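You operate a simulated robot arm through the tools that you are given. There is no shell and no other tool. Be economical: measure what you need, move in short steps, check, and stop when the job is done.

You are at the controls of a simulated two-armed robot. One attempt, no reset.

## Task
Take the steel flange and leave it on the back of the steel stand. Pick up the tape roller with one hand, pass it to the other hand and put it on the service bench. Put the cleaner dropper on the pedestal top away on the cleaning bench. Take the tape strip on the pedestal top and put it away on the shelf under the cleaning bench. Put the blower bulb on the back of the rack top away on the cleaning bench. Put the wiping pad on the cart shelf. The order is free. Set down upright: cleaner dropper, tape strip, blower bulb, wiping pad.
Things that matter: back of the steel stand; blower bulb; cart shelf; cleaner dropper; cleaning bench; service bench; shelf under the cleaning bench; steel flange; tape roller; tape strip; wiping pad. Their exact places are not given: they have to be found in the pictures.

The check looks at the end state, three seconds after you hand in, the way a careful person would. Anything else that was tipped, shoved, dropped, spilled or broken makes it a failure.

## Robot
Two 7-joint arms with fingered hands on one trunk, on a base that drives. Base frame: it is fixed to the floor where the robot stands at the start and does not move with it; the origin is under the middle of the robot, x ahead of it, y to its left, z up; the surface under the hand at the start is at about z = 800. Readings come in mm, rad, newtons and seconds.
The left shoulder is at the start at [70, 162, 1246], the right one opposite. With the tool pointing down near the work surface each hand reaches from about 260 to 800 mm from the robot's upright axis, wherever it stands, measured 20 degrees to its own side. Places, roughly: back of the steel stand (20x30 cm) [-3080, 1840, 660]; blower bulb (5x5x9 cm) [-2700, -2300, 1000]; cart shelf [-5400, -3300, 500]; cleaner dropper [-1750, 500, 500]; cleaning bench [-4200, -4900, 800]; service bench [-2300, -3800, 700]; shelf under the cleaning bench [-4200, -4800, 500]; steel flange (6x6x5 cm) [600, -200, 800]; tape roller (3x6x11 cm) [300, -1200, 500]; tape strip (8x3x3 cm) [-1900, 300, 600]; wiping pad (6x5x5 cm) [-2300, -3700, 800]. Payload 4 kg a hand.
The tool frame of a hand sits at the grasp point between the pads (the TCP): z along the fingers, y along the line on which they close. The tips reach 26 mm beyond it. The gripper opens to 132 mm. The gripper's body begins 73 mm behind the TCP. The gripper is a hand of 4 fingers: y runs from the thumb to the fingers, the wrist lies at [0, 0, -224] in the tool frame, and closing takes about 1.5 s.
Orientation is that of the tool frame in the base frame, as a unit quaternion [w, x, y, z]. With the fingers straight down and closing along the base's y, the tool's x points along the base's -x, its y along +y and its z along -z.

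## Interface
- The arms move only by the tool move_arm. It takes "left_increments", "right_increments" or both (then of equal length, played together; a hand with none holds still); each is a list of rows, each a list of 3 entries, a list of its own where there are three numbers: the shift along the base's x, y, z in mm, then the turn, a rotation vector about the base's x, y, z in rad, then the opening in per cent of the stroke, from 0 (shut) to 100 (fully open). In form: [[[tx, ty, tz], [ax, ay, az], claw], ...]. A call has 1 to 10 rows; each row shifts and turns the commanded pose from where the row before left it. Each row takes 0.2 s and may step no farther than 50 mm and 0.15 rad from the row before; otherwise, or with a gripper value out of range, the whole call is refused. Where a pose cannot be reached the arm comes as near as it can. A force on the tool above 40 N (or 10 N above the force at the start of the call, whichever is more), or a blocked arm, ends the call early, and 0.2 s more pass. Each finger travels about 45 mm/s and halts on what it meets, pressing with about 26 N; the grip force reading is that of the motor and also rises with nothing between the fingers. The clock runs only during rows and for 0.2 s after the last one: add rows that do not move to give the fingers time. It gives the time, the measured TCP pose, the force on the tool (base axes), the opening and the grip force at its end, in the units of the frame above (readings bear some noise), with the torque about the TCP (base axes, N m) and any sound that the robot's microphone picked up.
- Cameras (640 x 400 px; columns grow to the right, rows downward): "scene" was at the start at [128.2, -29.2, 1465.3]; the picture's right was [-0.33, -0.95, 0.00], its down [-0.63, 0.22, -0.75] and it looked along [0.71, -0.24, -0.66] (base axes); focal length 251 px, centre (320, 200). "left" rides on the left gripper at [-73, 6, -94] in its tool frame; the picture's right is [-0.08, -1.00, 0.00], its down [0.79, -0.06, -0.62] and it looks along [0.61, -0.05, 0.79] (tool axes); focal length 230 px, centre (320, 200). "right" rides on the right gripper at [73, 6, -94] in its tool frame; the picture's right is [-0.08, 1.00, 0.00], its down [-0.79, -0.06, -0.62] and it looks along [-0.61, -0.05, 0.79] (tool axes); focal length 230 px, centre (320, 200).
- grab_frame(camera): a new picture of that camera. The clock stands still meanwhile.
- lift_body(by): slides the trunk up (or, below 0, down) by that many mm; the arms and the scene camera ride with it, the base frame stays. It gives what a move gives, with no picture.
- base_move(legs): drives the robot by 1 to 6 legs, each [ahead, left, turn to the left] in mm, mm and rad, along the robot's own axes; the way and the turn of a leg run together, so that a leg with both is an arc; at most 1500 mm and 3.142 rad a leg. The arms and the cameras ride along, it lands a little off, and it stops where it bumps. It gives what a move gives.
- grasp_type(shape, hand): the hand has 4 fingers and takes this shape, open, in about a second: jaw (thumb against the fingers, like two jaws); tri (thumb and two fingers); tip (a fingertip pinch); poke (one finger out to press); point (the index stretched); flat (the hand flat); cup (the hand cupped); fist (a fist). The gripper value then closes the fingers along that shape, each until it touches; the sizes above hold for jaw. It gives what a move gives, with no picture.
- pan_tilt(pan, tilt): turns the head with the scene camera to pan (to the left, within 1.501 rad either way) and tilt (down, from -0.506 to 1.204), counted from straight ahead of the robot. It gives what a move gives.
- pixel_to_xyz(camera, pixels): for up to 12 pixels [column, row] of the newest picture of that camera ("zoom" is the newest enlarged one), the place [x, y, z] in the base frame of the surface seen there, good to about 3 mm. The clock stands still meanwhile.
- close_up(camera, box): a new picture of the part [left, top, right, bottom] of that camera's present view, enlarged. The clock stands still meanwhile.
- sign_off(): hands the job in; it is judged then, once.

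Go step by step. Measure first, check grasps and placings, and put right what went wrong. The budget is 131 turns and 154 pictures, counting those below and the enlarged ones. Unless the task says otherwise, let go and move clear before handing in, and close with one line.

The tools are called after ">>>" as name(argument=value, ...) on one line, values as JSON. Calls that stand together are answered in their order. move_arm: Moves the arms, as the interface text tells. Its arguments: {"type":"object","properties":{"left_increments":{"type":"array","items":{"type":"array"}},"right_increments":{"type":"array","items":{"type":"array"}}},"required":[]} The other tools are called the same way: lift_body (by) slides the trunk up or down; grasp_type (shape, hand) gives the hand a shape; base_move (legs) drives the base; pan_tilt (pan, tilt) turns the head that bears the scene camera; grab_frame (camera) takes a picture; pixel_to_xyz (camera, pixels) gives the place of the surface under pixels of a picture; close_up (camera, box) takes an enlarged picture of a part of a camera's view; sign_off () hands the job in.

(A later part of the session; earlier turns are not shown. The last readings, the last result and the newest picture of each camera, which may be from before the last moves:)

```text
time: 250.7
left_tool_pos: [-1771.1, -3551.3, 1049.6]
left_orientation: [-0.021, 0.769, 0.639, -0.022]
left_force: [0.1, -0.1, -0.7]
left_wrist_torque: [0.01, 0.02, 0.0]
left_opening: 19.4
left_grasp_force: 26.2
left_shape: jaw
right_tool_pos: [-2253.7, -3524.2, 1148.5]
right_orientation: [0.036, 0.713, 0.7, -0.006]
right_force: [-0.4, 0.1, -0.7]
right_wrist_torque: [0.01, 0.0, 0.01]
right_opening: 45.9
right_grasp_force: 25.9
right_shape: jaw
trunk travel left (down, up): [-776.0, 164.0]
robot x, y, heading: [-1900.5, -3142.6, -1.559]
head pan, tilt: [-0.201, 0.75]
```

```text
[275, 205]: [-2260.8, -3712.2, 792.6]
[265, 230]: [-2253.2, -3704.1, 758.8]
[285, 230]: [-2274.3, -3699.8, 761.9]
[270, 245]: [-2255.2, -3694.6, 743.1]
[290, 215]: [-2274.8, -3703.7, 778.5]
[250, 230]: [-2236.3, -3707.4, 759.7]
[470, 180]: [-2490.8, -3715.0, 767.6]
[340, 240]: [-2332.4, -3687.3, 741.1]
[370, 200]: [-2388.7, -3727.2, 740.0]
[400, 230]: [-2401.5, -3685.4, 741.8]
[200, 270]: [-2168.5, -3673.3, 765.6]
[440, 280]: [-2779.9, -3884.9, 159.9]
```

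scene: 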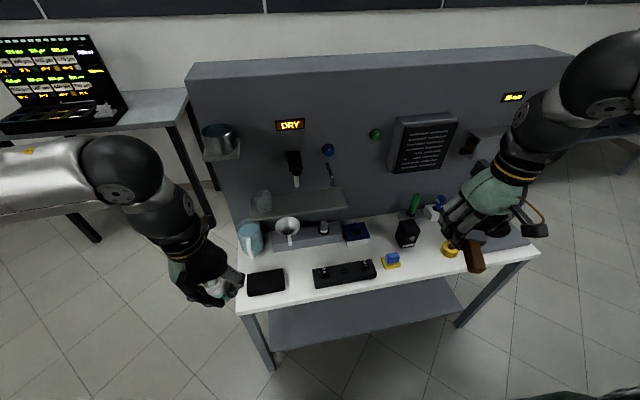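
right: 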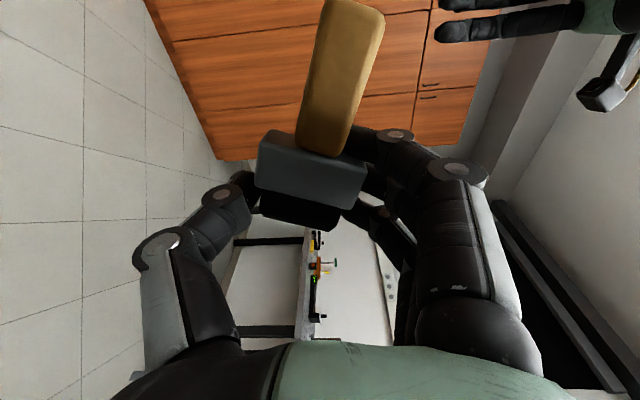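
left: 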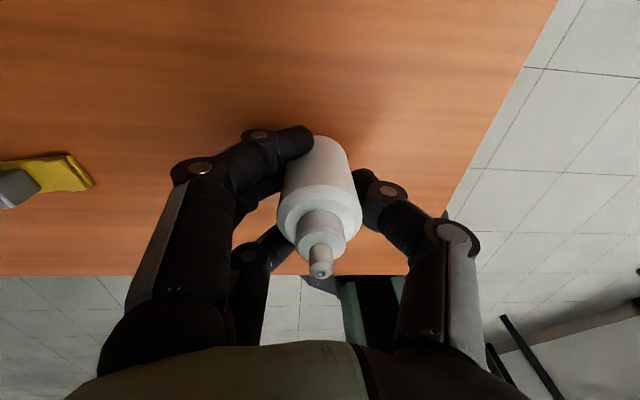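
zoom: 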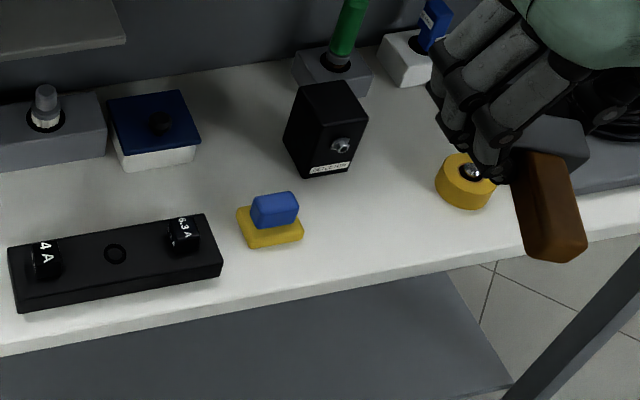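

The wiping pad (yellow base, blue handle) is at (-2262,-3712), top 792. There is free space around (-2400,-3730) for the roller. I'll move the base closer and right, and lower the trunk 200 mm.

>>> pixel_to_xyz(camera="zoom", pixels=[[310, 172], [350, 165], [365, 110], [440, 200], [300, 90], [435, 185]])

>>> base_move(legs=[[110, -240, 0]])

>>> move_arm(left_increments=[[[0, 0, 30], [0, 0, 0], 0], [[0, 0, 30], [0, 0, 0], 0], [[0, 0, 0], [0, 0, 0], 0], [[0, 0, 0], [0, 0, 0], 0]], right_increments=[[[0, -20, 0], [0.123, 0, 0], 0], [[0, -20, 0], [0.122, 0, 0], 0], [[0, -20, 0], [0, 0, 0], 0], [[0, 0, 0], [0, 0, 0], 0]])

>>> lift_body(by=-230)

>>> pan_tilt(pan=-0.3, tilt=0.8)

>>> grab_frame(camera="scene")

```text
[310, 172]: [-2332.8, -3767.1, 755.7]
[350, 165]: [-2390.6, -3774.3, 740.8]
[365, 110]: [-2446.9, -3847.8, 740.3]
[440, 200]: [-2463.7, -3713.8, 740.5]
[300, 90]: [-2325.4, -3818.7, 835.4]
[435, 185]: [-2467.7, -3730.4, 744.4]
```

```text
time: 252.6
left_tool_pos: [-2013.7, -3661.7, 1049.0]
left_orientation: [-0.022, 0.771, 0.636, -0.022]
left_force: [-0.2, 0.2, 0.0]
left_wrist_torque: [-0.02, 0.01, 0.0]
left_opening: 19.5
left_grasp_force: 26.1
left_shape: jaw
right_tool_pos: [-2495.8, -3634.6, 1148.9]
right_orientation: [0.035, 0.714, 0.699, -0.007]
right_force: [0.0, -0.5, -0.7]
right_wrist_torque: [-0.02, -0.02, -0.01]
right_opening: 46.5
right_grasp_force: 25.7
right_shape: jaw
trunk travel left (down, up): [-776.0, 164.0]
robot x, y, heading: [-2147.5, -3255.8, -1.57]
head pan, tilt: [-0.201, 0.75]
```

```text
time: 253.6
left_tool_pos: [-2015.4, -3661.8, 1109.8]
left_orientation: [-0.021, 0.771, 0.636, -0.022]
left_force: [0.1, 0.5, -0.8]
left_wrist_torque: [0.03, 0.02, 0.0]
left_opening: 19.3
left_grasp_force: 25.6
left_shape: jaw
right_tool_pos: [-2497.2, -3695.2, 1146.8]
right_orientation: [-0.052, 0.714, 0.694, 0.079]
right_force: [0.2, -1.0, -0.1]
right_wrist_torque: [-0.05, -0.01, 0.01]
right_opening: 46.1
right_grasp_force: 25.4
right_shape: jaw
trunk travel left (down, up): [-776.0, 164.0]
robot x, y, heading: [-2147.0, -3257.3, -1.569]
head pan, tilt: [-0.201, 0.75]
```

```text
time: 256.0
left_tool_pos: [-2015.2, -3662.0, 880.0]
left_orientation: [-0.021, 0.77, 0.637, -0.022]
left_force: [0.5, 1.2, -0.8]
left_wrist_torque: [0.0, -0.03, -0.01]
left_opening: 19.4
left_grasp_force: 26.1
left_shape: jaw
right_tool_pos: [-2498.0, -3694.8, 916.7]
right_orientation: [-0.051, 0.714, 0.694, 0.08]
right_force: [0.1, -0.5, -1.6]
right_wrist_torque: [-0.01, -0.01, -0.02]
right_opening: 46.2
right_grasp_force: 25.8
right_shape: jaw
trunk travel left (down, up): [-546.0, 394.0]
robot x, y, heading: [-2144.9, -3256.5, -1.566]
head pan, tilt: [-0.201, 0.75]
```

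```text
time: 256.7
left_tool_pos: [-2015.4, -3661.5, 879.0]
left_orientation: [-0.022, 0.77, 0.637, -0.022]
left_force: [0.5, -0.7, 0.3]
left_wrist_torque: [0.0, 0.0, -0.02]
left_opening: 19.3
left_grasp_force: 25.6
left_shape: jaw
right_tool_pos: [-2497.8, -3695.1, 916.8]
right_orientation: [-0.052, 0.713, 0.694, 0.078]
right_force: [-0.7, 0.6, -1.3]
right_wrist_torque: [-0.02, -0.01, 0.02]
right_opening: 45.8
right_grasp_force: 26.3
right_shape: jaw
trunk travel left (down, up): [-546.0, 394.0]
robot x, y, heading: [-2144.4, -3251.9, -1.572]
head pan, tilt: [-0.3, 0.799]
```

```text
55 pictures are left
```

scene: 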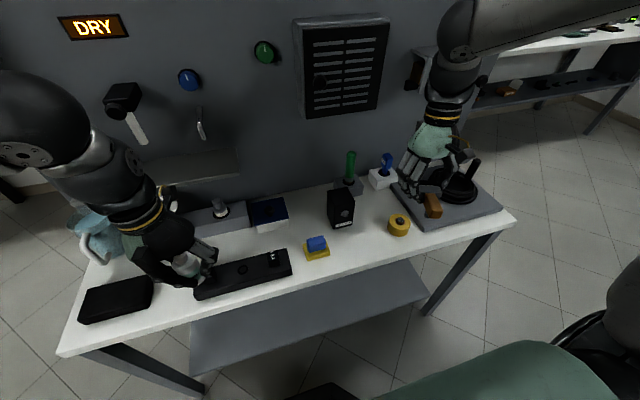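

I'll lay the roller lengthwise along x in front of the black box, between the pad and the yellow roll. I'll yaw the hand -π/2 and move to (-2396,-3712).

>>> move_arm(right_increments=[[[10, -2, 0], [0, 0, -0.15], 0], [[10, -2, 0], [0, 0, -0.15], 0], [[10, -2, 0], [0, 0, -0.15], 0], [[10, -2, 0], [0, 0, -0.15], 0], [[10, -2, 0], [0, 0, -0.15], 0], [[10, -2, 0], [0, 0, -0.15], 0], [[10, -2, 0], [0, 0, -0.15], 0], [[10, -2, 0], [0, 0, -0.15], 0], [[10, -1, 0], [0, 0, -0.15], 0], [[10, 0, 0], [0, 0, -0.15], 0]])

>>> grab_frame(camera="right")

>>> close_up(camera="scene", box=[290, 130, 482, 270])

```text
time: 258.9
left_tool_pos: [-2014.5, -3662.2, 878.6]
left_orientation: [-0.021, 0.77, 0.637, -0.022]
left_force: [-0.4, -0.3, -1.3]
left_wrist_torque: [0.02, -0.01, 0.01]
left_opening: 19.3
left_grasp_force: 26.3
left_shape: jaw
right_tool_pos: [-2398.1, -3712.0, 917.6]
right_orientation: [0.016, 0.995, 0.021, 0.093]
right_force: [-0.4, -0.1, -0.3]
right_wrist_torque: [-0.01, 0.03, 0.02]
right_opening: 46.1
right_grasp_force: 25.4
right_shape: jaw
trunk travel left (down, up): [-546.0, 394.0]
robot x, y, heading: [-2144.7, -3257.3, -1.57]
head pan, tilt: [-0.3, 0.799]
```

```text
54 pictures are left
```

right: 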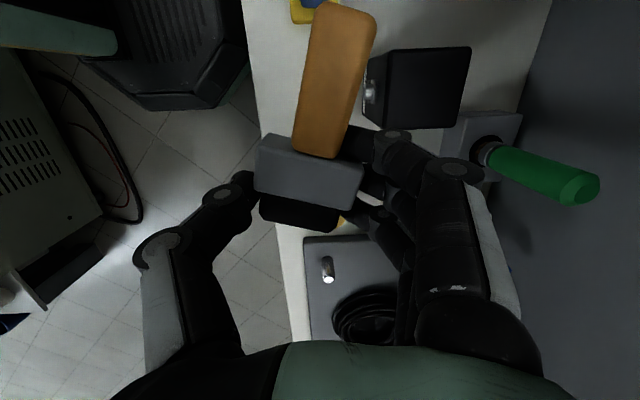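

```text
2.86 times, centred on (386, 200) of scene
```

zoom: 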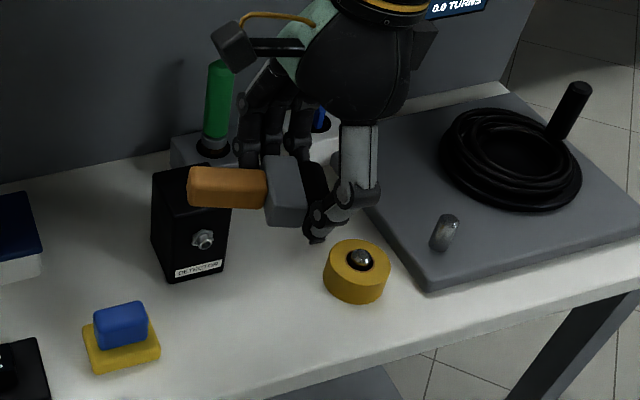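

The roller looks level. I'll shift 17 mm toward the robot to clear the black box, then descend to z≈772.

>>> move_arm(right_increments=[[[-6, 17, -30], [0, 0, 0], 0], [[0, 0, -40], [0, 0, 0], 0], [[0, 0, -40], [0, 0, 0], 0], [[0, 0, -25], [0, 0, 0], 0], [[0, 0, -6], [0, 0, 0], 0], [[0, 0, 0], [0, 0, 0], 0]])

>>> close_up(camera="scene", box=[290, 150, 450, 270])

```text
time: 260.3
left_tool_pos: [-2015.3, -3662.8, 880.2]
left_orientation: [-0.021, 0.771, 0.636, -0.022]
left_force: [0.6, -0.5, -1.0]
left_wrist_torque: [0.03, 0.01, -0.04]
left_opening: 19.3
left_grasp_force: 25.6
left_shape: jaw
right_tool_pos: [-2405.1, -3694.3, 775.4]
right_orientation: [0.017, 0.995, 0.022, 0.094]
right_force: [-0.3, -0.2, -0.9]
right_wrist_torque: [-0.01, 0.01, 0.0]
right_opening: 46.3
right_grasp_force: 26.1
right_shape: jaw
trunk travel left (down, up): [-546.0, 394.0]
robot x, y, heading: [-2146.4, -3256.8, -1.567]
head pan, tilt: [-0.3, 0.799]
```

```text
3.33 times, centred on (370, 210) of scene
```

zoom: 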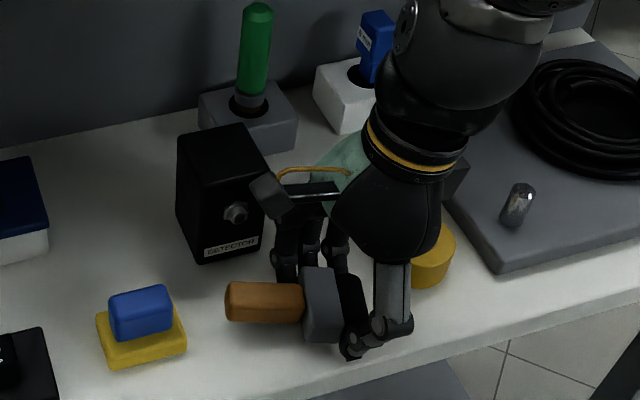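

Nearly down. I'll lower in 2 mm steps until contact.

>>> move_arm(right_increments=[[[0, 0, -2], [0, 0, 0], 0], [[0, 0, -2], [0, 0, 0], 0], [[0, 0, -2], [0, 0, 0], 0], [[0, 0, 0], [0, 0, 0], 0]])

```text
time: 261.3
left_tool_pos: [-2014.5, -3662.6, 879.9]
left_orientation: [-0.021, 0.77, 0.637, -0.022]
left_force: [0.5, -0.4, -1.0]
left_wrist_torque: [0.02, 0.0, 0.04]
left_opening: 19.3
left_grasp_force: 26.1
left_shape: jaw
right_tool_pos: [-2403.3, -3695.5, 771.2]
right_orientation: [0.017, 0.995, 0.022, 0.092]
right_force: [-1.9, 0.4, 6.4]
right_wrist_torque: [-0.15, 0.22, -0.02]
right_opening: 46.2
right_grasp_force: 25.9
right_shape: jaw
trunk travel left (down, up): [-546.0, 394.0]
robot x, y, heading: [-2145.6, -3254.4, -1.57]
head pan, tilt: [-0.3, 0.799]
```

Contact (6 N). I'll release and rise straight up.

>>> move_arm(right_increments=[[[0, 0, 0], [0, 0, 0], 42], [[0, 0, 0], [0, 0, 0], 48], [[0, 0, 0], [0, 0, 0], 50], [[0, 0, 0], [0, 0, 0], 50], [[-2, 0, 10], [0, 0, 0], 50], [[-4, 0, 20], [0, 0, 0], 50], [[-6, 0, 35], [0, 0, 0], 50], [[-6, 0, 40], [0, 0, 0], 50], [[0, 0, 40], [0, 0, 0], 50], [[0, 0, 0], [0, 0, 0], 50]])

>>> close_up(camera="scene", box=[290, 150, 450, 270])

```text
time: 263.5
left_tool_pos: [-2015.9, -3662.1, 878.8]
left_orientation: [-0.021, 0.771, 0.636, -0.022]
left_force: [-0.3, -0.4, -1.7]
left_wrist_torque: [0.03, 0.0, -0.02]
left_opening: 19.2
left_grasp_force: 26.1
left_shape: jaw
right_tool_pos: [-2422.4, -3696.8, 916.0]
right_orientation: [0.015, 0.995, 0.022, 0.092]
right_force: [0.0, -0.1, 0.1]
right_wrist_torque: [0.0, -0.02, 0.03]
right_opening: 65.6
right_grasp_force: 0.1
right_shape: jaw
trunk travel left (down, up): [-546.0, 394.0]
robot x, y, heading: [-2146.8, -3257.5, -1.571]
head pan, tilt: [-0.3, 0.799]
```

```text
3.33 times, centred on (370, 210) of scene
```

zoom: 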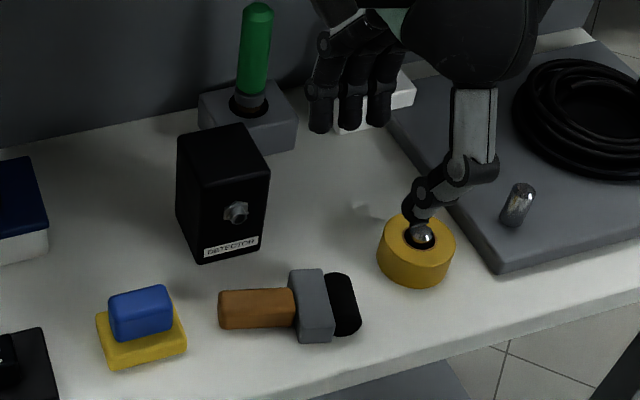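

The roller lies well on the service bench. Next is the wiping pad: I'll shift the base left 130 mm, straighten and align the right hand, and go over the blue handle at (-2262,-3714).

>>> base_move(legs=[[0, 130, 0]])

>>> move_arm(right_increments=[[[8, -4, 0], [0, 0.093, 0], 45], [[8, -4, 0], [0, 0.093, 0], 45], [[8, -4, 0], [0, 0, -0.11], 45], [[6, -5, 0], [0, 0, -0.11], 45], [[0, 0, -30], [0, 0, 0], 45], [[0, 0, -20], [0, 0, 0], 45], [[0, 0, 0], [0, 0, 0], 45]])

>>> grab_frame(camera="right")

>>> pixel_to_xyz(camera="right", pixels=[[320, 120], [320, 140], [320, 160], [300, 150], [340, 150]])

```text
time: 264.8
left_tool_pos: [-1882.5, -3662.4, 880.1]
left_orientation: [-0.021, 0.772, 0.635, -0.022]
left_force: [0.0, 1.0, -1.8]
left_wrist_torque: [0.03, -0.02, -0.01]
left_opening: 19.5
left_grasp_force: 26.2
left_shape: jaw
right_tool_pos: [-2289.6, -3695.9, 916.3]
right_orientation: [0.016, 0.995, 0.02, 0.092]
right_force: [0.5, -0.4, 0.2]
right_wrist_torque: [-0.01, 0.01, 0.03]
right_opening: 65.3
right_grasp_force: 0.0
right_shape: jaw
trunk travel left (down, up): [-546.0, 394.0]
robot x, y, heading: [-2011.8, -3258.8, -1.576]
head pan, tilt: [-0.3, 0.799]
```

```text
time: 266.4
left_tool_pos: [-1883.8, -3662.8, 879.1]
left_orientation: [-0.021, 0.772, 0.635, -0.022]
left_force: [0.2, 0.3, -0.9]
left_wrist_torque: [-0.01, -0.03, -0.01]
left_opening: 19.5
left_grasp_force: 25.6
left_shape: jaw
right_tool_pos: [-2259.4, -3713.7, 866.9]
right_orientation: [0.015, 0.996, -0.088, -0.001]
right_force: [-0.8, 0.3, 0.5]
right_wrist_torque: [0.03, 0.03, 0.04]
right_opening: 60.0
right_grasp_force: 0.0
right_shape: jaw
trunk travel left (down, up): [-546.0, 394.0]
robot x, y, heading: [-2017.5, -3256.7, -1.573]
head pan, tilt: [-0.3, 0.799]
```

```text
50 pictures are left
```

right: 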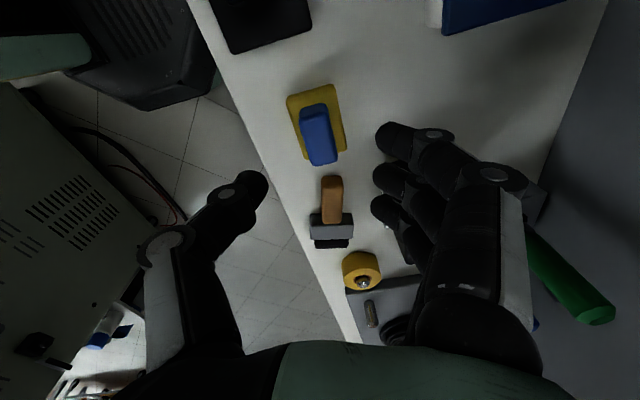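

```text
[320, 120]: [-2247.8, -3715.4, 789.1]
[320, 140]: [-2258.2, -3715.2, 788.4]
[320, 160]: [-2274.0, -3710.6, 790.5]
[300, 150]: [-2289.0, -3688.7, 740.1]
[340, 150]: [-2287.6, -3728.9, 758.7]
```

The blue handle is centred under the hand. I'll descend to z≈787 and close.

>>> move_arm(right_increments=[[[0, 0, -30], [0, 0, 0], 45], [[-2, 0, -30], [0, 0, 0], 45], [[0, 0, -20], [0, 0, 0], 45], [[0, 0, 0], [0, 0, 0], 30], [[0, 0, 0], [0, 0, 0], 10], [[0, 0, 0], [0, 0, 0], 0], [[0, 0, 0], [0, 0, 0], 0], [[0, 0, 0], [0, 0, 0], 0], [[0, 0, 0], [0, 0, 0], 0]])

>>> grab_frame(camera="right")

```text
time: 268.4
left_tool_pos: [-1883.9, -3662.6, 879.7]
left_orientation: [-0.021, 0.771, 0.636, -0.022]
left_force: [-1.0, -0.3, -0.9]
left_wrist_torque: [0.04, 0.0, -0.02]
left_opening: 19.4
left_grasp_force: 25.8
left_shape: jaw
right_tool_pos: [-2261.4, -3712.9, 785.9]
right_orientation: [0.014, 0.996, -0.088, -0.001]
right_force: [-0.5, 0.8, 0.3]
right_wrist_torque: [0.02, -0.02, 0.0]
right_opening: 18.8
right_grasp_force: 26.2
right_shape: jaw
trunk travel left (down, up): [-546.0, 394.0]
robot x, y, heading: [-2009.1, -3259.8, -1.572]
head pan, tilt: [-0.3, 0.799]
```

```text
49 pictures are left
```

right: 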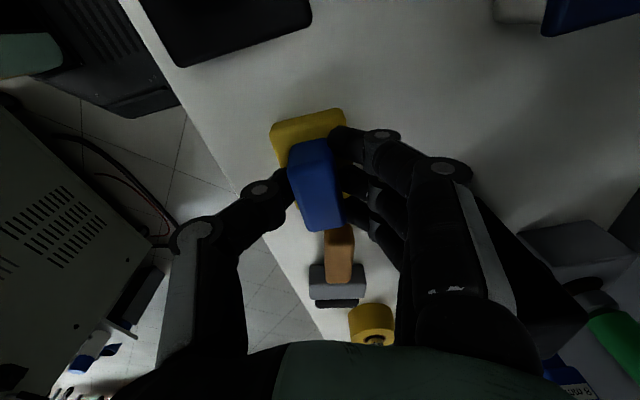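

The pad is gripped. I'll lift, back off slightly, slide west past the bench, and look toward the cart and the cleaning bench.

>>> lift_body(by=280)

>>> base_move(legs=[[-110, 0, 0], [0, -1300, 0]])

>>> pan_tilt(pan=-0.9, tilt=0.45)

>>> grab_frame(camera="scene")

```text
time: 271.2
left_tool_pos: [-1884.7, -3663.9, 1160.6]
left_orientation: [-0.022, 0.772, 0.635, -0.022]
left_force: [-0.2, -0.5, -0.6]
left_wrist_torque: [-0.01, 0.02, 0.04]
left_opening: 19.4
left_grasp_force: 26.2
left_shape: jaw
right_tool_pos: [-2262.0, -3712.8, 1066.9]
right_orientation: [0.014, 0.996, -0.088, -0.001]
right_force: [-0.2, -0.5, 0.5]
right_wrist_torque: [0.0, 0.0, 0.01]
right_opening: 18.6
right_grasp_force: 26.5
right_shape: jaw
trunk travel left (down, up): [-826.0, 114.0]
robot x, y, heading: [-2013.0, -3257.1, -1.571]
head pan, tilt: [-0.3, 0.799]
```

```text
time: 278.4
left_tool_pos: [-3159.3, -3552.8, 1159.4]
left_orientation: [-0.022, 0.767, 0.641, -0.023]
left_force: [-1.1, 0.4, -1.3]
left_wrist_torque: [0.0, 0.01, 0.0]
left_opening: 19.3
left_grasp_force: 26.3
left_shape: jaw
right_tool_pos: [-3537.6, -3609.6, 1068.4]
right_orientation: [0.015, 0.997, -0.082, -0.001]
right_force: [0.5, -0.3, -0.1]
right_wrist_torque: [-0.01, 0.02, 0.02]
right_opening: 18.7
right_grasp_force: 25.5
right_shape: jaw
trunk travel left (down, up): [-826.0, 114.0]
robot x, y, heading: [-3290.0, -3147.0, -1.563]
head pan, tilt: [-0.3, 0.799]
```

```text
time: 279.4
left_tool_pos: [-3160.6, -3553.3, 1159.9]
left_orientation: [-0.021, 0.768, 0.64, -0.022]
left_force: [0.2, 0.3, -0.8]
left_wrist_torque: [-0.03, 0.02, 0.01]
left_opening: 19.3
left_grasp_force: 26.3
left_shape: jaw
right_tool_pos: [-3538.9, -3608.8, 1066.4]
right_orientation: [0.014, 0.997, -0.082, -0.002]
right_force: [-0.6, -0.8, -0.8]
right_wrist_torque: [-0.04, 0.0, 0.03]
right_opening: 18.8
right_grasp_force: 25.7
right_shape: jaw
trunk travel left (down, up): [-826.0, 114.0]
robot x, y, heading: [-3294.8, -3144.9, -1.56]
head pan, tilt: [-0.901, 0.45]
```

```text
48 pictures are left
```

scene: 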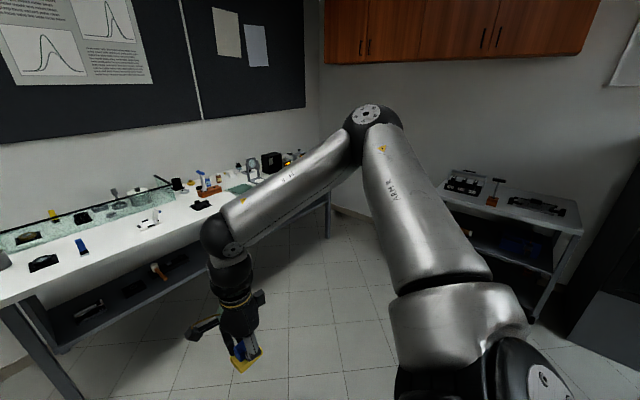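

The cart is at right (510,220) and the cleaning bench is along the left wall. I'll measure both.

>>> pixel_to_xyz(camera="scene", pixels=[[480, 205], [555, 225], [585, 235], [530, 255], [480, 240], [545, 300], [180, 235], [60, 285], [325, 200], [130, 290], [520, 245], [590, 330]])

>>> close_up(camera="scene", box=[430, 160, 622, 310])

```text
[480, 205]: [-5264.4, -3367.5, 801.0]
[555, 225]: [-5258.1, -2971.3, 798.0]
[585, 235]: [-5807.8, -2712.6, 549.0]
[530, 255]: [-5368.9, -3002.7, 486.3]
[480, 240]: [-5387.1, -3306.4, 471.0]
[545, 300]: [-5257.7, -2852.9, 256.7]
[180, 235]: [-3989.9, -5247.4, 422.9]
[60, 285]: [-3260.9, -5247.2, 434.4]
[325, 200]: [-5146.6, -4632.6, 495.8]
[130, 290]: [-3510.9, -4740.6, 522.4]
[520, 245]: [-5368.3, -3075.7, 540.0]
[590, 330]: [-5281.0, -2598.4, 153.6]
```

```text
2.67 times, centred on (526, 235) of scene
```

zoom: 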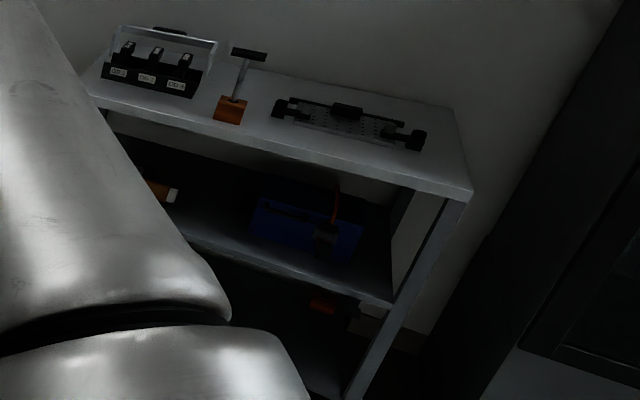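

The cart shelf (z≈480) is under a top at 800, so the pad must be re-gripped with a tilted hand, which I'll do at the cleaning bench. I'll drive to the cleaning bench first.

>>> base_move(legs=[[450, -900, 0], [420, 0, -0.01]])

>>> pan_tilt(pan=0, tilt=0.65)

>>> grab_frame(camera="scene")

>>> pixel_to_xyz(camera="scene", pixels=[[100, 160], [200, 180], [260, 190], [320, 190], [380, 190], [440, 180], [540, 160], [320, 220], [320, 250], [320, 280], [400, 250], [250, 250]])

```text
time: 286.9
left_tool_pos: [-4076.4, -4425.0, 1160.1]
left_orientation: [-0.022, 0.774, 0.633, -0.023]
left_force: [-0.1, 0.7, -0.5]
left_wrist_torque: [-0.02, 0.0, 0.0]
left_opening: 19.4
left_grasp_force: 25.9
left_shape: jaw
right_tool_pos: [-4455.5, -4473.8, 1067.2]
right_orientation: [0.015, 0.996, -0.091, -0.001]
right_force: [0.6, -0.3, 0.0]
right_wrist_torque: [-0.03, 0.01, -0.02]
right_opening: 18.8
right_grasp_force: 25.4
right_shape: jaw
trunk travel left (down, up): [-826.0, 114.0]
robot x, y, heading: [-4205.1, -4020.1, -1.578]
head pan, tilt: [-0.901, 0.45]
```

```text
time: 288.1
left_tool_pos: [-4076.2, -4426.1, 1159.6]
left_orientation: [-0.021, 0.774, 0.633, -0.022]
left_force: [0.0, -0.9, -0.8]
left_wrist_torque: [-0.01, -0.03, 0.04]
left_opening: 19.3
left_grasp_force: 25.6
left_shape: jaw
right_tool_pos: [-4456.1, -4474.9, 1067.0]
right_orientation: [0.014, 0.996, -0.091, -0.001]
right_force: [0.5, -0.7, -0.7]
right_wrist_torque: [-0.02, 0.02, 0.02]
right_opening: 18.8
right_grasp_force: 25.9
right_shape: jaw
trunk travel left (down, up): [-826.0, 114.0]
robot x, y, heading: [-4202.3, -4021.3, -1.579]
head pan, tilt: [0.0, 0.649]
```

```text
46 pictures are left
```

scene: 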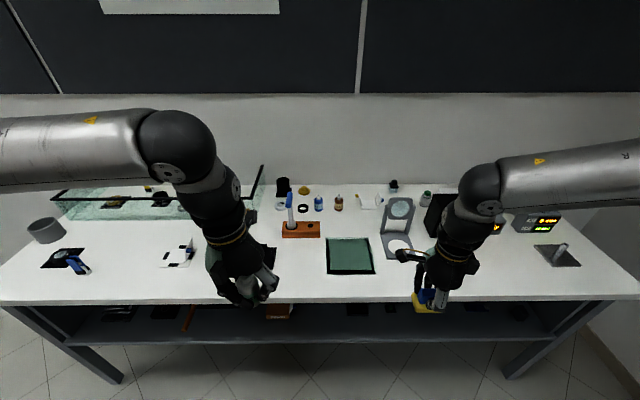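

```text
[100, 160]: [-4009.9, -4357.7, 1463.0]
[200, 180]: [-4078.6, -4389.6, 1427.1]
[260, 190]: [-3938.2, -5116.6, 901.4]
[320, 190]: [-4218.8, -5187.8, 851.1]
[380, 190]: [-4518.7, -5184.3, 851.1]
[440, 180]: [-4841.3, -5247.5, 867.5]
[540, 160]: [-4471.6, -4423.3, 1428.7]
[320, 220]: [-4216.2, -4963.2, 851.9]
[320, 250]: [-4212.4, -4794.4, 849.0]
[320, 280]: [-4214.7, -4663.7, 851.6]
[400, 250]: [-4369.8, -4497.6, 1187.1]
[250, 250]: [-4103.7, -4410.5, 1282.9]
```

The bench top is at z 851 with its front edge at y≈-4610. There is free space at (-4150,-4730) for the dropper and near (-4515,-4700) for setting the pad down briefly. I'll drive closer and lower the trunk.

>>> base_move(legs=[[220, -60, 0.008]])

>>> lift_body(by=-150)

>>> move_arm(left_increments=[[[0, -20, -15], [0, 0, 0], 0], [[0, -20, -20], [0, 0, 0], 0], [[0, -20, -20], [0, 0, 0], 0], [[0, -15, -15], [0, 0, 0], 0], [[0, 0, 0], [0, 0, 0], 0]])

>>> grab_frame(camera="scene")

>>> grab_frame(camera="left")

```text
time: 289.8
left_tool_pos: [-4133.3, -4644.7, 1161.4]
left_orientation: [-0.022, 0.771, 0.636, -0.023]
left_force: [0.0, -0.1, -0.8]
left_wrist_torque: [0.0, 0.01, -0.01]
left_opening: 19.3
left_grasp_force: 26.1
left_shape: jaw
right_tool_pos: [-4512.9, -4695.5, 1066.6]
right_orientation: [0.015, 0.996, -0.087, -0.001]
right_force: [1.0, 0.7, -0.3]
right_wrist_torque: [-0.04, 0.01, 0.01]
right_opening: 18.9
right_grasp_force: 26.1
right_shape: jaw
trunk travel left (down, up): [-826.0, 114.0]
robot x, y, heading: [-4262.7, -4240.2, -1.572]
head pan, tilt: [0.0, 0.649]
```

```text
time: 291.5
left_tool_pos: [-4133.3, -4646.4, 1010.8]
left_orientation: [-0.021, 0.772, 0.635, -0.022]
left_force: [1.0, 0.8, -0.9]
left_wrist_torque: [0.01, -0.04, 0.0]
left_opening: 19.4
left_grasp_force: 25.9
left_shape: jaw
right_tool_pos: [-4514.1, -4697.3, 916.2]
right_orientation: [0.014, 0.996, -0.088, -0.002]
right_force: [-0.9, -0.5, -0.7]
right_wrist_torque: [-0.01, 0.0, -0.02]
right_opening: 18.7
right_grasp_force: 25.5
right_shape: jaw
trunk travel left (down, up): [-676.0, 264.0]
robot x, y, heading: [-4260.1, -4239.4, -1.573]
head pan, tilt: [0.0, 0.649]
```

```text
time: 292.7
left_tool_pos: [-4134.8, -4723.7, 940.1]
left_orientation: [-0.021, 0.772, 0.635, -0.022]
left_force: [-0.2, 0.1, 0.0]
left_wrist_torque: [-0.03, 0.0, 0.0]
left_opening: 19.3
left_grasp_force: 26.3
left_shape: jaw
right_tool_pos: [-4513.1, -4696.7, 916.9]
right_orientation: [0.014, 0.996, -0.088, -0.001]
right_force: [0.3, 0.0, -0.5]
right_wrist_torque: [-0.01, -0.01, -0.01]
right_opening: 18.7
right_grasp_force: 25.6
right_shape: jaw
trunk travel left (down, up): [-676.0, 264.0]
robot x, y, heading: [-4262.1, -4242.7, -1.577]
head pan, tilt: [0.0, 0.649]
```

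```text
45 pictures are left
```

scene: 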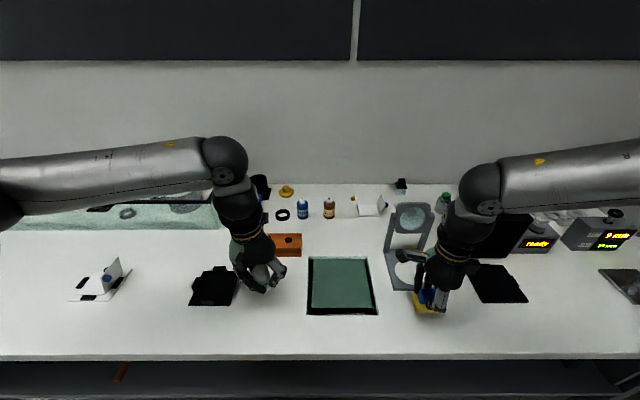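

```text
44 pictures are left
```

left: 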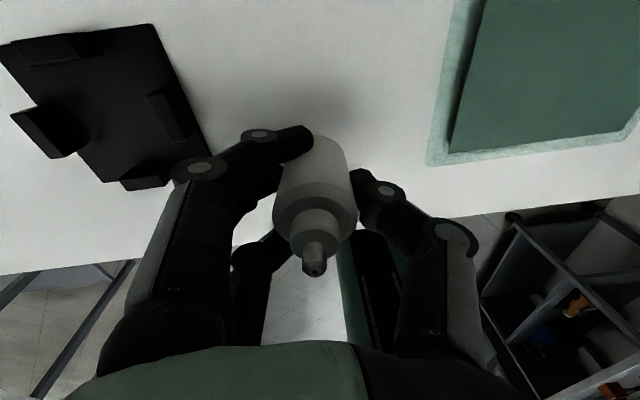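

The dropper spot is free. I'll check the pad's spot against the gray stand's base, and lower the dropper to contact.

>>> pixel_to_xyz(camera="scene", pixels=[[400, 286], [425, 335], [390, 320], [478, 290], [320, 358]])

>>> move_arm(left_increments=[[[0, 0, -25], [0, 0, 0], 0], [[0, 0, -16], [0, 0, 0], 0], [[0, 0, -5], [0, 0, 0], 0], [[0, 0, -3], [0, 0, 0], 0], [[0, 0, -2], [0, 0, 0], 0], [[0, 0, 0], [0, 0, 0], 0]])

```text
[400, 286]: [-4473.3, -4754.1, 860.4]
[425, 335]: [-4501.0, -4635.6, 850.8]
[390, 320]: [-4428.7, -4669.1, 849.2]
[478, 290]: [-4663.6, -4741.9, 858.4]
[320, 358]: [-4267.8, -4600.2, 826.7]
```

```text
time: 294.1
left_tool_pos: [-4134.3, -4721.7, 889.8]
left_orientation: [-0.021, 0.772, 0.635, -0.022]
left_force: [0.5, 0.8, 2.6]
left_wrist_torque: [-0.05, -0.05, -0.01]
left_opening: 19.1
left_grasp_force: 25.4
left_shape: jaw
right_tool_pos: [-4513.0, -4697.1, 917.1]
right_orientation: [0.014, 0.996, -0.088, -0.002]
right_force: [-0.5, 0.3, 0.0]
right_wrist_torque: [0.0, 0.04, -0.01]
right_opening: 18.7
right_grasp_force: 25.7
right_shape: jaw
trunk travel left (down, up): [-676.0, 264.0]
robot x, y, heading: [-4264.2, -4244.1, -1.571]
head pan, tilt: [0.0, 0.649]
```

The dropper is in contact. I'll release it and rise with the left hand, while the right sets the pad down on the bench and lets go.

>>> move_arm(left_increments=[[[0, 0, 0], [0, 0, 0], 25], [[0, 0, 0], [0, 0, 0], 40], [[0, 0, 0], [0, 0, 0], 50], [[0, 0, 0], [0, 0, 0], 50], [[0, 0, 20], [0, 0, 0], 50], [[0, 0, 30], [0, 0, 0], 50], [[0, 0, 40], [0, 0, 0], 50], [[0, 0, 40], [0, 0, 0], 50], [[0, 20, 40], [0, 0, 0], 50], [[0, 30, 30], [0, 0, 0], 50]], right_increments=[[[0, 0, -8], [0, 0, 0], 0], [[0, 0, -8], [0, 0, 0], 0], [[0, 0, -4], [0, 0, 0], 0], [[0, 0, -2], [0, 0, 0], 0], [[0, 0, 0], [0, 0, 0], 0], [[0, 0, 0], [0, 0, 0], 25], [[0, 0, 0], [0, 0, 0], 40], [[0, 0, 0], [0, 0, 0], 45], [[0, 0, 0], [0, 0, 0], 45], [[0, 0, 20], [0, 0, 0], 45]])

>>> grab_frame(camera="scene")

```text
time: 296.3
left_tool_pos: [-4136.2, -4667.2, 1088.4]
left_orientation: [-0.021, 0.772, 0.635, -0.023]
left_force: [0.3, 0.1, -0.4]
left_wrist_torque: [-0.05, 0.01, 0.01]
left_opening: 65.4
left_grasp_force: 0.1
left_shape: jaw
right_tool_pos: [-4512.6, -4696.3, 916.1]
right_orientation: [0.016, 0.996, -0.087, -0.002]
right_force: [-0.5, 0.7, 1.1]
right_wrist_torque: [-0.03, 0.02, -0.01]
right_opening: 58.8
right_grasp_force: 0.0
right_shape: jaw
trunk travel left (down, up): [-676.0, 264.0]
robot x, y, heading: [-4264.7, -4239.9, -1.575]
head pan, tilt: [0.0, 0.649]
```

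```text
43 pictures are left
```

scene: 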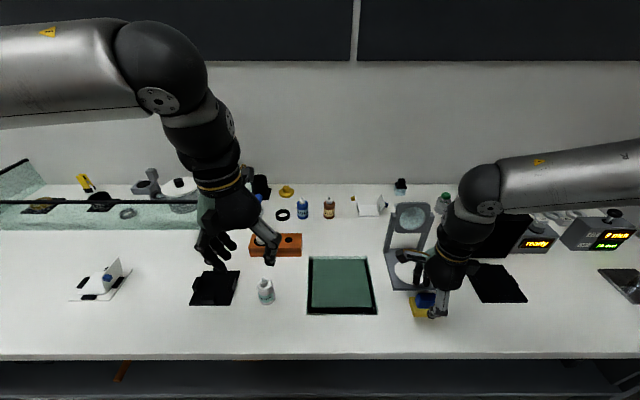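

The dropper stands upright on the bench and the pad is set down at (425,305). Now I'll re-grip the pad with a tilted hand: rotate the right hand by +1.57 and tilt it forward 0.5.

>>> move_arm(right_increments=[[[0, 0, 15], [0, 0, 0.15], 60], [[0, 0, 15], [0, 0, 0.15], 60], [[0, 0, 15], [0, 0, 0.15], 60], [[0, 0, 15], [0, 0, 0.15], 60], [[0, 0, 15], [0, 0, 0.15], 60], [[0, 0, 15], [0, 0, 0.15], 60], [[0, 0, 10], [0, 0, 0.15], 60], [[0, 0, 0], [0, 0, 0.15], 60], [[0, 0, 0], [0, 0, 0.15], 60], [[0, 0, 0], [0, 0, 0.15], 60]])

>>> move_arm(right_increments=[[[0, 0, 0], [0, 0, 0.07], 55], [[0, 0, 0], [-0.123, 0.0216, 0], 55], [[0, 0, 0], [-0.123, 0.0216, 0], 55], [[0, 0, 0], [-0.123, 0.0216, 0], 55], [[0, 0, 0], [-0.123, 0.0216, 0], 55], [[0, 0, -30], [0, 0, 0], 55], [[0, 0, -20], [0, 0, 0], 55], [[0, 0, 0], [0, 0, 0], 55]])

>>> grab_frame(camera="right")

>>> close_up(camera="scene", box=[350, 220, 510, 340])

```text
time: 298.5
left_tool_pos: [-4135.1, -4670.0, 1086.0]
left_orientation: [-0.022, 0.772, 0.635, -0.023]
left_force: [0.2, -0.6, -0.9]
left_wrist_torque: [-0.01, -0.01, -0.04]
left_opening: 65.2
left_grasp_force: 0.0
left_shape: jaw
right_tool_pos: [-4513.3, -4698.1, 1014.9]
right_orientation: [0.012, 0.787, 0.617, 0.009]
right_force: [-0.3, -0.9, 0.4]
right_wrist_torque: [0.0, 0.01, 0.04]
right_opening: 78.6
right_grasp_force: 0.1
right_shape: jaw
trunk travel left (down, up): [-676.0, 264.0]
robot x, y, heading: [-4264.1, -4242.5, -1.569]
head pan, tilt: [0.0, 0.649]
```

```text
time: 300.3
left_tool_pos: [-4134.4, -4668.9, 1087.9]
left_orientation: [-0.022, 0.771, 0.636, -0.023]
left_force: [-0.5, -0.5, -0.2]
left_wrist_torque: [-0.06, -0.01, 0.01]
left_opening: 64.9
left_grasp_force: 0.0
left_shape: jaw
right_tool_pos: [-4512.2, -4698.2, 963.5]
right_orientation: [0.17, 0.74, 0.625, -0.18]
right_force: [-0.2, 0.6, 0.5]
right_wrist_torque: [-0.02, -0.02, 0.01]
right_opening: 73.4
right_grasp_force: 0.1
right_shape: jaw
trunk travel left (down, up): [-676.0, 264.0]
robot x, y, heading: [-4259.4, -4242.1, -1.573]
head pan, tilt: [0.0, 0.649]
```

```text
42 pictures are left
```

right: 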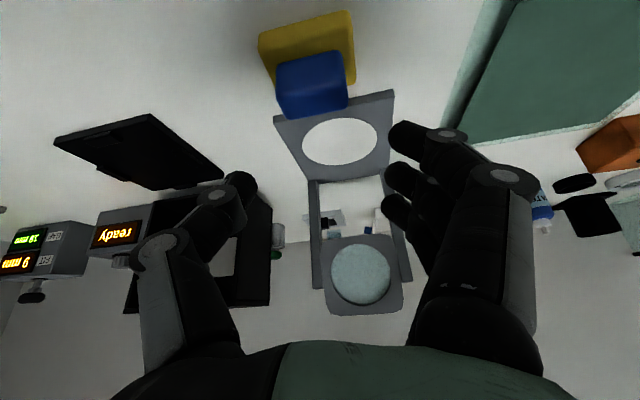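

```text
3.33 times, centred on (430, 280) of scene
```

zoom: 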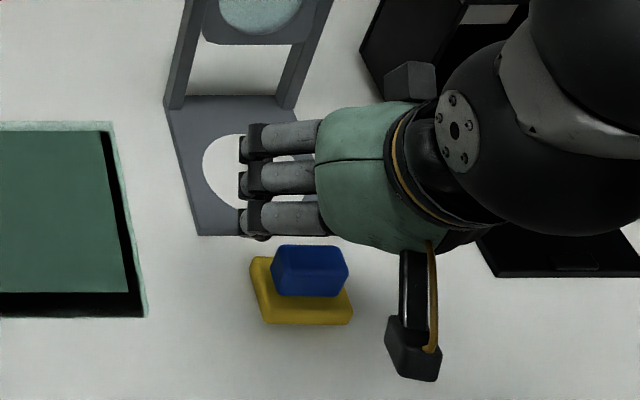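

Orientation is right: pointing forward and down by 0.5. I'll measure the blue handle precisely.

>>> pixel_to_xyz(camera="right", pixels=[[310, 75], [310, 100], [283, 85], [342, 85], [280, 25], [340, 20]])

>>> pixel_to_xyz(camera="zoom", pixels=[[310, 258], [280, 255], [340, 260], [310, 285], [265, 315], [348, 318]])

```text
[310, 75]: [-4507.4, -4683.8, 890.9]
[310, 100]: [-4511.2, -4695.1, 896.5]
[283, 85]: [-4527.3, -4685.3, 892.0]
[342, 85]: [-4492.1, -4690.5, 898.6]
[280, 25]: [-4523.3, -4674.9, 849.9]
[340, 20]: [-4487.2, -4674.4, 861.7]
```

```text
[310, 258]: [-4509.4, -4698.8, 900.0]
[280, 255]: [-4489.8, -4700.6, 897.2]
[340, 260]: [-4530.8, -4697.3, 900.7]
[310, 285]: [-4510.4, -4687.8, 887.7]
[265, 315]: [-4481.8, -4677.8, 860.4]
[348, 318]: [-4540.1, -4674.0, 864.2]
```

The handle is centred at (-4510,-4698), with its top at 901. I'll descend to 905 and close.

>>> move_arm(right_increments=[[[2, 2, -30], [0, 0, 0], 55], [[0, 0, -20], [0, 0, 0], 55], [[0, 0, -8], [0, 0, 0], 55], [[0, 0, 0], [0, 0, 0], 40], [[0, 0, 0], [0, 0, 0], 20], [[0, 0, 0], [0, 0, 0], 0], [[0, 0, 0], [0, 0, 0], 0], [[0, 0, 0], [0, 0, 0], 0], [[0, 0, 0], [0, 0, 0], 0]])

>>> grab_frame(camera="right")

```text
time: 302.3
left_tool_pos: [-4136.8, -4670.0, 1089.0]
left_orientation: [-0.021, 0.772, 0.635, -0.023]
left_force: [-0.5, -0.1, -0.1]
left_wrist_torque: [0.03, -0.02, -0.01]
left_opening: 65.1
left_grasp_force: 0.0
left_shape: jaw
right_tool_pos: [-4511.8, -4696.4, 904.6]
right_orientation: [0.171, 0.74, 0.625, -0.18]
right_force: [-0.5, -0.2, 1.2]
right_wrist_torque: [-0.04, -0.01, -0.01]
right_opening: 28.8
right_grasp_force: 25.6
right_shape: jaw
trunk travel left (down, up): [-676.0, 264.0]
robot x, y, heading: [-4263.0, -4240.3, -1.572]
head pan, tilt: [0.0, 0.649]
```

```text
40 pictures are left
```

right: 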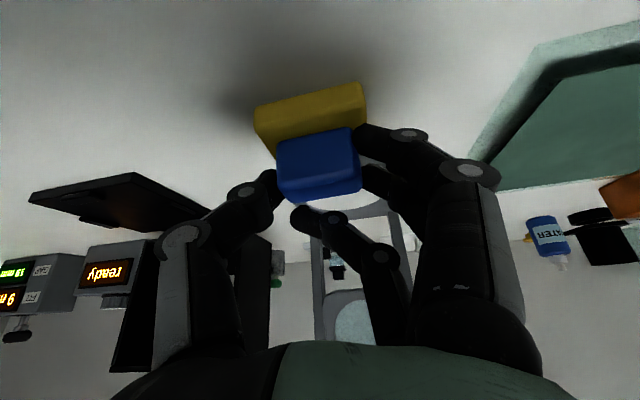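

The pad is gripped with the tilted hand. I'll lift, back away from the bench, turn to face the cart and look at its shelf.

>>> lift_body(by=120)

>>> base_move(legs=[[-600, 0, 0], [0, 0, -1.57], [330, 230, 0]])

>>> lift_body(by=-400)

>>> pan_tilt(pan=-0.2, tilt=0.5)

>>> grab_frame(camera="scene")

```text
time: 303.8
left_tool_pos: [-4135.4, -4670.9, 1207.0]
left_orientation: [-0.021, 0.772, 0.634, -0.022]
left_force: [-0.3, -0.1, -0.3]
left_wrist_torque: [0.01, 0.01, 0.0]
left_opening: 65.3
left_grasp_force: 0.0
left_shape: jaw
right_tool_pos: [-4511.0, -4697.4, 1024.6]
right_orientation: [0.169, 0.741, 0.624, -0.181]
right_force: [-0.3, 0.8, -0.2]
right_wrist_torque: [0.01, 0.01, 0.01]
right_opening: 28.1
right_grasp_force: 25.8
right_shape: jaw
trunk travel left (down, up): [-796.0, 144.0]
robot x, y, heading: [-4266.5, -4241.0, -1.572]
head pan, tilt: [0.0, 0.649]
```

```text
time: 313.3
left_tool_pos: [-5033.2, -3963.7, 1206.8]
left_orientation: [-0.03, 0.993, -0.113, -0.001]
left_force: [-0.5, -0.2, -0.3]
left_wrist_torque: [-0.02, -0.01, 0.0]
left_opening: 65.3
left_grasp_force: 0.0
left_shape: jaw
right_tool_pos: [-5048.2, -3587.1, 1025.4]
right_orientation: [-0.012, 0.964, -0.098, -0.248]
right_force: [0.2, 0.1, -0.5]
right_wrist_torque: [-0.04, -0.02, 0.01]
right_opening: 27.9
right_grasp_force: 25.9
right_shape: jaw
trunk travel left (down, up): [-796.0, 144.0]
robot x, y, heading: [-4601.5, -3850.1, 3.107]
head pan, tilt: [0.0, 0.649]
```

```text
time: 317.1
left_tool_pos: [-5034.6, -3964.3, 807.5]
left_orientation: [-0.031, 0.993, -0.113, 0.0]
left_force: [-0.2, 0.2, -0.2]
left_wrist_torque: [-0.02, 0.0, -0.01]
left_opening: 65.1
left_grasp_force: 0.2
left_shape: jaw
right_tool_pos: [-5048.8, -3587.7, 625.5]
right_orientation: [-0.012, 0.964, -0.098, -0.247]
right_force: [-0.4, 0.6, 0.0]
right_wrist_torque: [0.01, 0.01, 0.04]
right_opening: 28.0
right_grasp_force: 25.9
right_shape: jaw
trunk travel left (down, up): [-396.0, 544.0]
robot x, y, heading: [-4600.0, -3848.8, 3.103]
head pan, tilt: [0.0, 0.649]
```

```text
time: 317.8
left_tool_pos: [-5033.6, -3964.7, 807.7]
left_orientation: [-0.03, 0.993, -0.113, 0.0]
left_force: [-0.1, -0.2, 0.5]
left_wrist_torque: [0.01, 0.0, -0.04]
left_opening: 65.3
left_grasp_force: 0.1
left_shape: jaw
right_tool_pos: [-5048.1, -3588.0, 625.2]
right_orientation: [-0.012, 0.964, -0.098, -0.247]
right_force: [0.2, 0.3, -0.7]
right_wrist_torque: [0.0, 0.01, 0.02]
right_opening: 28.0
right_grasp_force: 26.1
right_shape: jaw
trunk travel left (down, up): [-396.0, 544.0]
robot x, y, heading: [-4599.3, -3850.3, 3.105]
head pan, tilt: [-0.201, 0.499]
```

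```text
39 pictures are left
```

scene: 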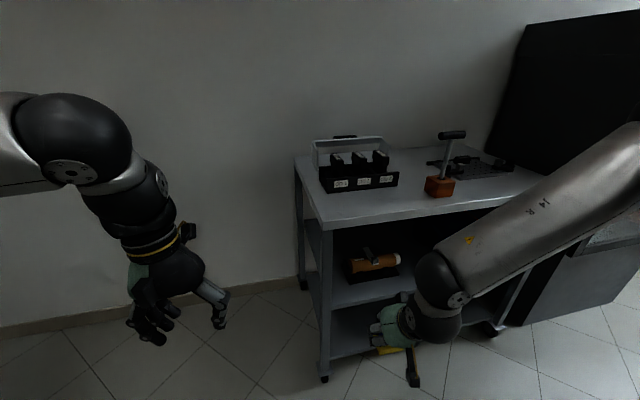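

I'll measure the cart's shelf and the item on it.

>>> close_up(camera="scene", box=[290, 190, 450, 310])

>>> pixel_to_xyz(camera="zoom", pixels=[[140, 370], [220, 350], [330, 300], [390, 290], [470, 300], [470, 330], [300, 370], [470, 250], [200, 130], [135, 150], [440, 290], [250, 270]])

```text
3.33 times, centred on (370, 250) of scene
```

zoom: 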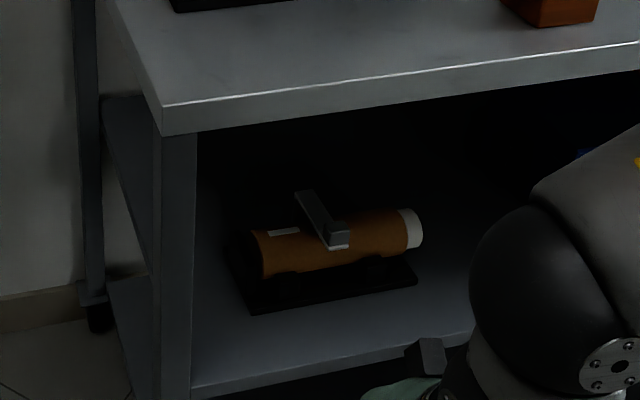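

```text
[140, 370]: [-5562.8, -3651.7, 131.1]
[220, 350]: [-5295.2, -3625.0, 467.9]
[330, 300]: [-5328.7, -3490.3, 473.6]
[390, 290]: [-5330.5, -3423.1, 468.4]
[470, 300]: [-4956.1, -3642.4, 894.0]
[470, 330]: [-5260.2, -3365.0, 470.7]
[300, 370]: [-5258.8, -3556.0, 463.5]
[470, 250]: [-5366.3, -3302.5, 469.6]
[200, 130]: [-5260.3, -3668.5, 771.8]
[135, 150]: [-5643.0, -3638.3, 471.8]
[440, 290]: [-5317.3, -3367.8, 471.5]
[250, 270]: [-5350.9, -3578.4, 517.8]
```

The shelf is at z 470 with its front edge at x≈-5250, and it is free at y -3350…-3150. The target for the pad is (-5292,-3280). I'll drive right 308 mm, then ahead 150.

>>> base_move(legs=[[0, 308, 0.037]])

```text
time: 319.9
left_tool_pos: [-5034.0, -4287.3, 807.2]
left_orientation: [-0.031, 0.995, -0.094, 0.0]
left_force: [0.6, -0.7, 0.4]
left_wrist_torque: [0.0, 0.04, -0.01]
left_opening: 65.2
left_grasp_force: 0.1
left_shape: jaw
right_tool_pos: [-5063.1, -3910.3, 626.6]
right_orientation: [-0.007, 0.966, -0.08, -0.247]
right_force: [-0.1, -0.1, -0.5]
right_wrist_torque: [0.01, -0.01, 0.01]
right_opening: 28.1
right_grasp_force: 26.1
right_shape: jaw
trunk travel left (down, up): [-396.0, 544.0]
robot x, y, heading: [-4605.4, -4155.1, -3.137]
head pan, tilt: [-0.201, 0.499]
```

I used the wrong sign: left is positive. I'll drive 630 mm to the right now.

>>> base_move(legs=[[0, -630, 0]])

>>> move_arm(right_increments=[[[0, 0, -30], [0, 0, 0], 0], [[0, 0, -30], [0, 0, 0], 0], [[0, 0, -20], [0, 0, 0], 0], [[0, 0, 0], [0, 0, 0], 0]])

>>> pan_tilt(pan=-0.2, tilt=0.6)

>>> grab_frame(camera="scene")

```text
time: 323.4
left_tool_pos: [-5031.8, -3660.2, 807.2]
left_orientation: [-0.031, 0.994, -0.103, -0.001]
left_force: [-0.5, 1.2, -0.5]
left_wrist_torque: [-0.02, -0.02, 0.01]
left_opening: 65.3
left_grasp_force: 0.1
left_shape: jaw
right_tool_pos: [-5056.2, -3285.3, 625.5]
right_orientation: [-0.009, 0.965, -0.089, -0.246]
right_force: [-1.0, -0.2, -0.4]
right_wrist_torque: [-0.01, -0.03, 0.03]
right_opening: 28.0
right_grasp_force: 26.3
right_shape: jaw
trunk travel left (down, up): [-396.0, 544.0]
robot x, y, heading: [-4604.8, -3540.1, 3.126]
head pan, tilt: [-0.201, 0.499]
```

```text
time: 324.4
left_tool_pos: [-5033.2, -3660.2, 806.8]
left_orientation: [-0.03, 0.994, -0.104, 0.0]
left_force: [0.6, 0.2, -0.5]
left_wrist_torque: [0.02, -0.02, -0.02]
left_opening: 65.3
left_grasp_force: 0.1
left_shape: jaw
right_tool_pos: [-5056.0, -3285.3, 544.6]
right_orientation: [-0.01, 0.965, -0.088, -0.248]
right_force: [-0.4, 0.1, -1.0]
right_wrist_torque: [0.0, -0.06, -0.01]
right_opening: 28.0
right_grasp_force: 26.1
right_shape: jaw
trunk travel left (down, up): [-396.0, 544.0]
robot x, y, heading: [-4600.5, -3539.9, 3.125]
head pan, tilt: [-0.201, 0.499]
```

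```text
time: 325.1
left_tool_pos: [-5032.8, -3660.7, 807.4]
left_orientation: [-0.03, 0.994, -0.103, -0.001]
left_force: [-0.9, 0.5, 0.2]
left_wrist_torque: [-0.03, 0.04, 0.0]
left_opening: 64.8
left_grasp_force: 0.0
left_shape: jaw
right_tool_pos: [-5055.9, -3284.2, 545.6]
right_orientation: [-0.009, 0.965, -0.087, -0.247]
right_force: [0.0, 0.3, 0.5]
right_wrist_torque: [-0.04, 0.03, -0.03]
right_opening: 27.9
right_grasp_force: 26.0
right_shape: jaw
trunk travel left (down, up): [-396.0, 544.0]
robot x, y, heading: [-4602.7, -3538.8, 3.129]
head pan, tilt: [-0.201, 0.6]
```

```text
37 pictures are left
```

scene: 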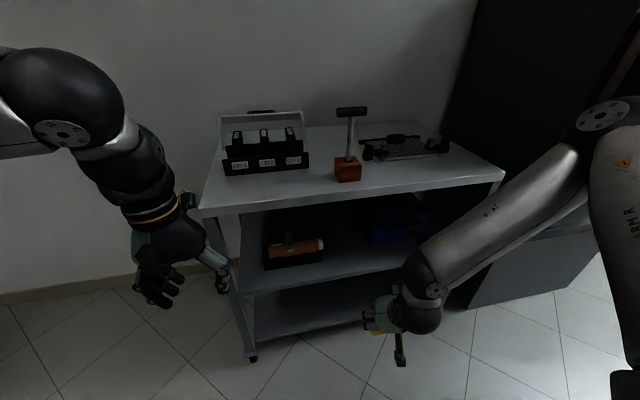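

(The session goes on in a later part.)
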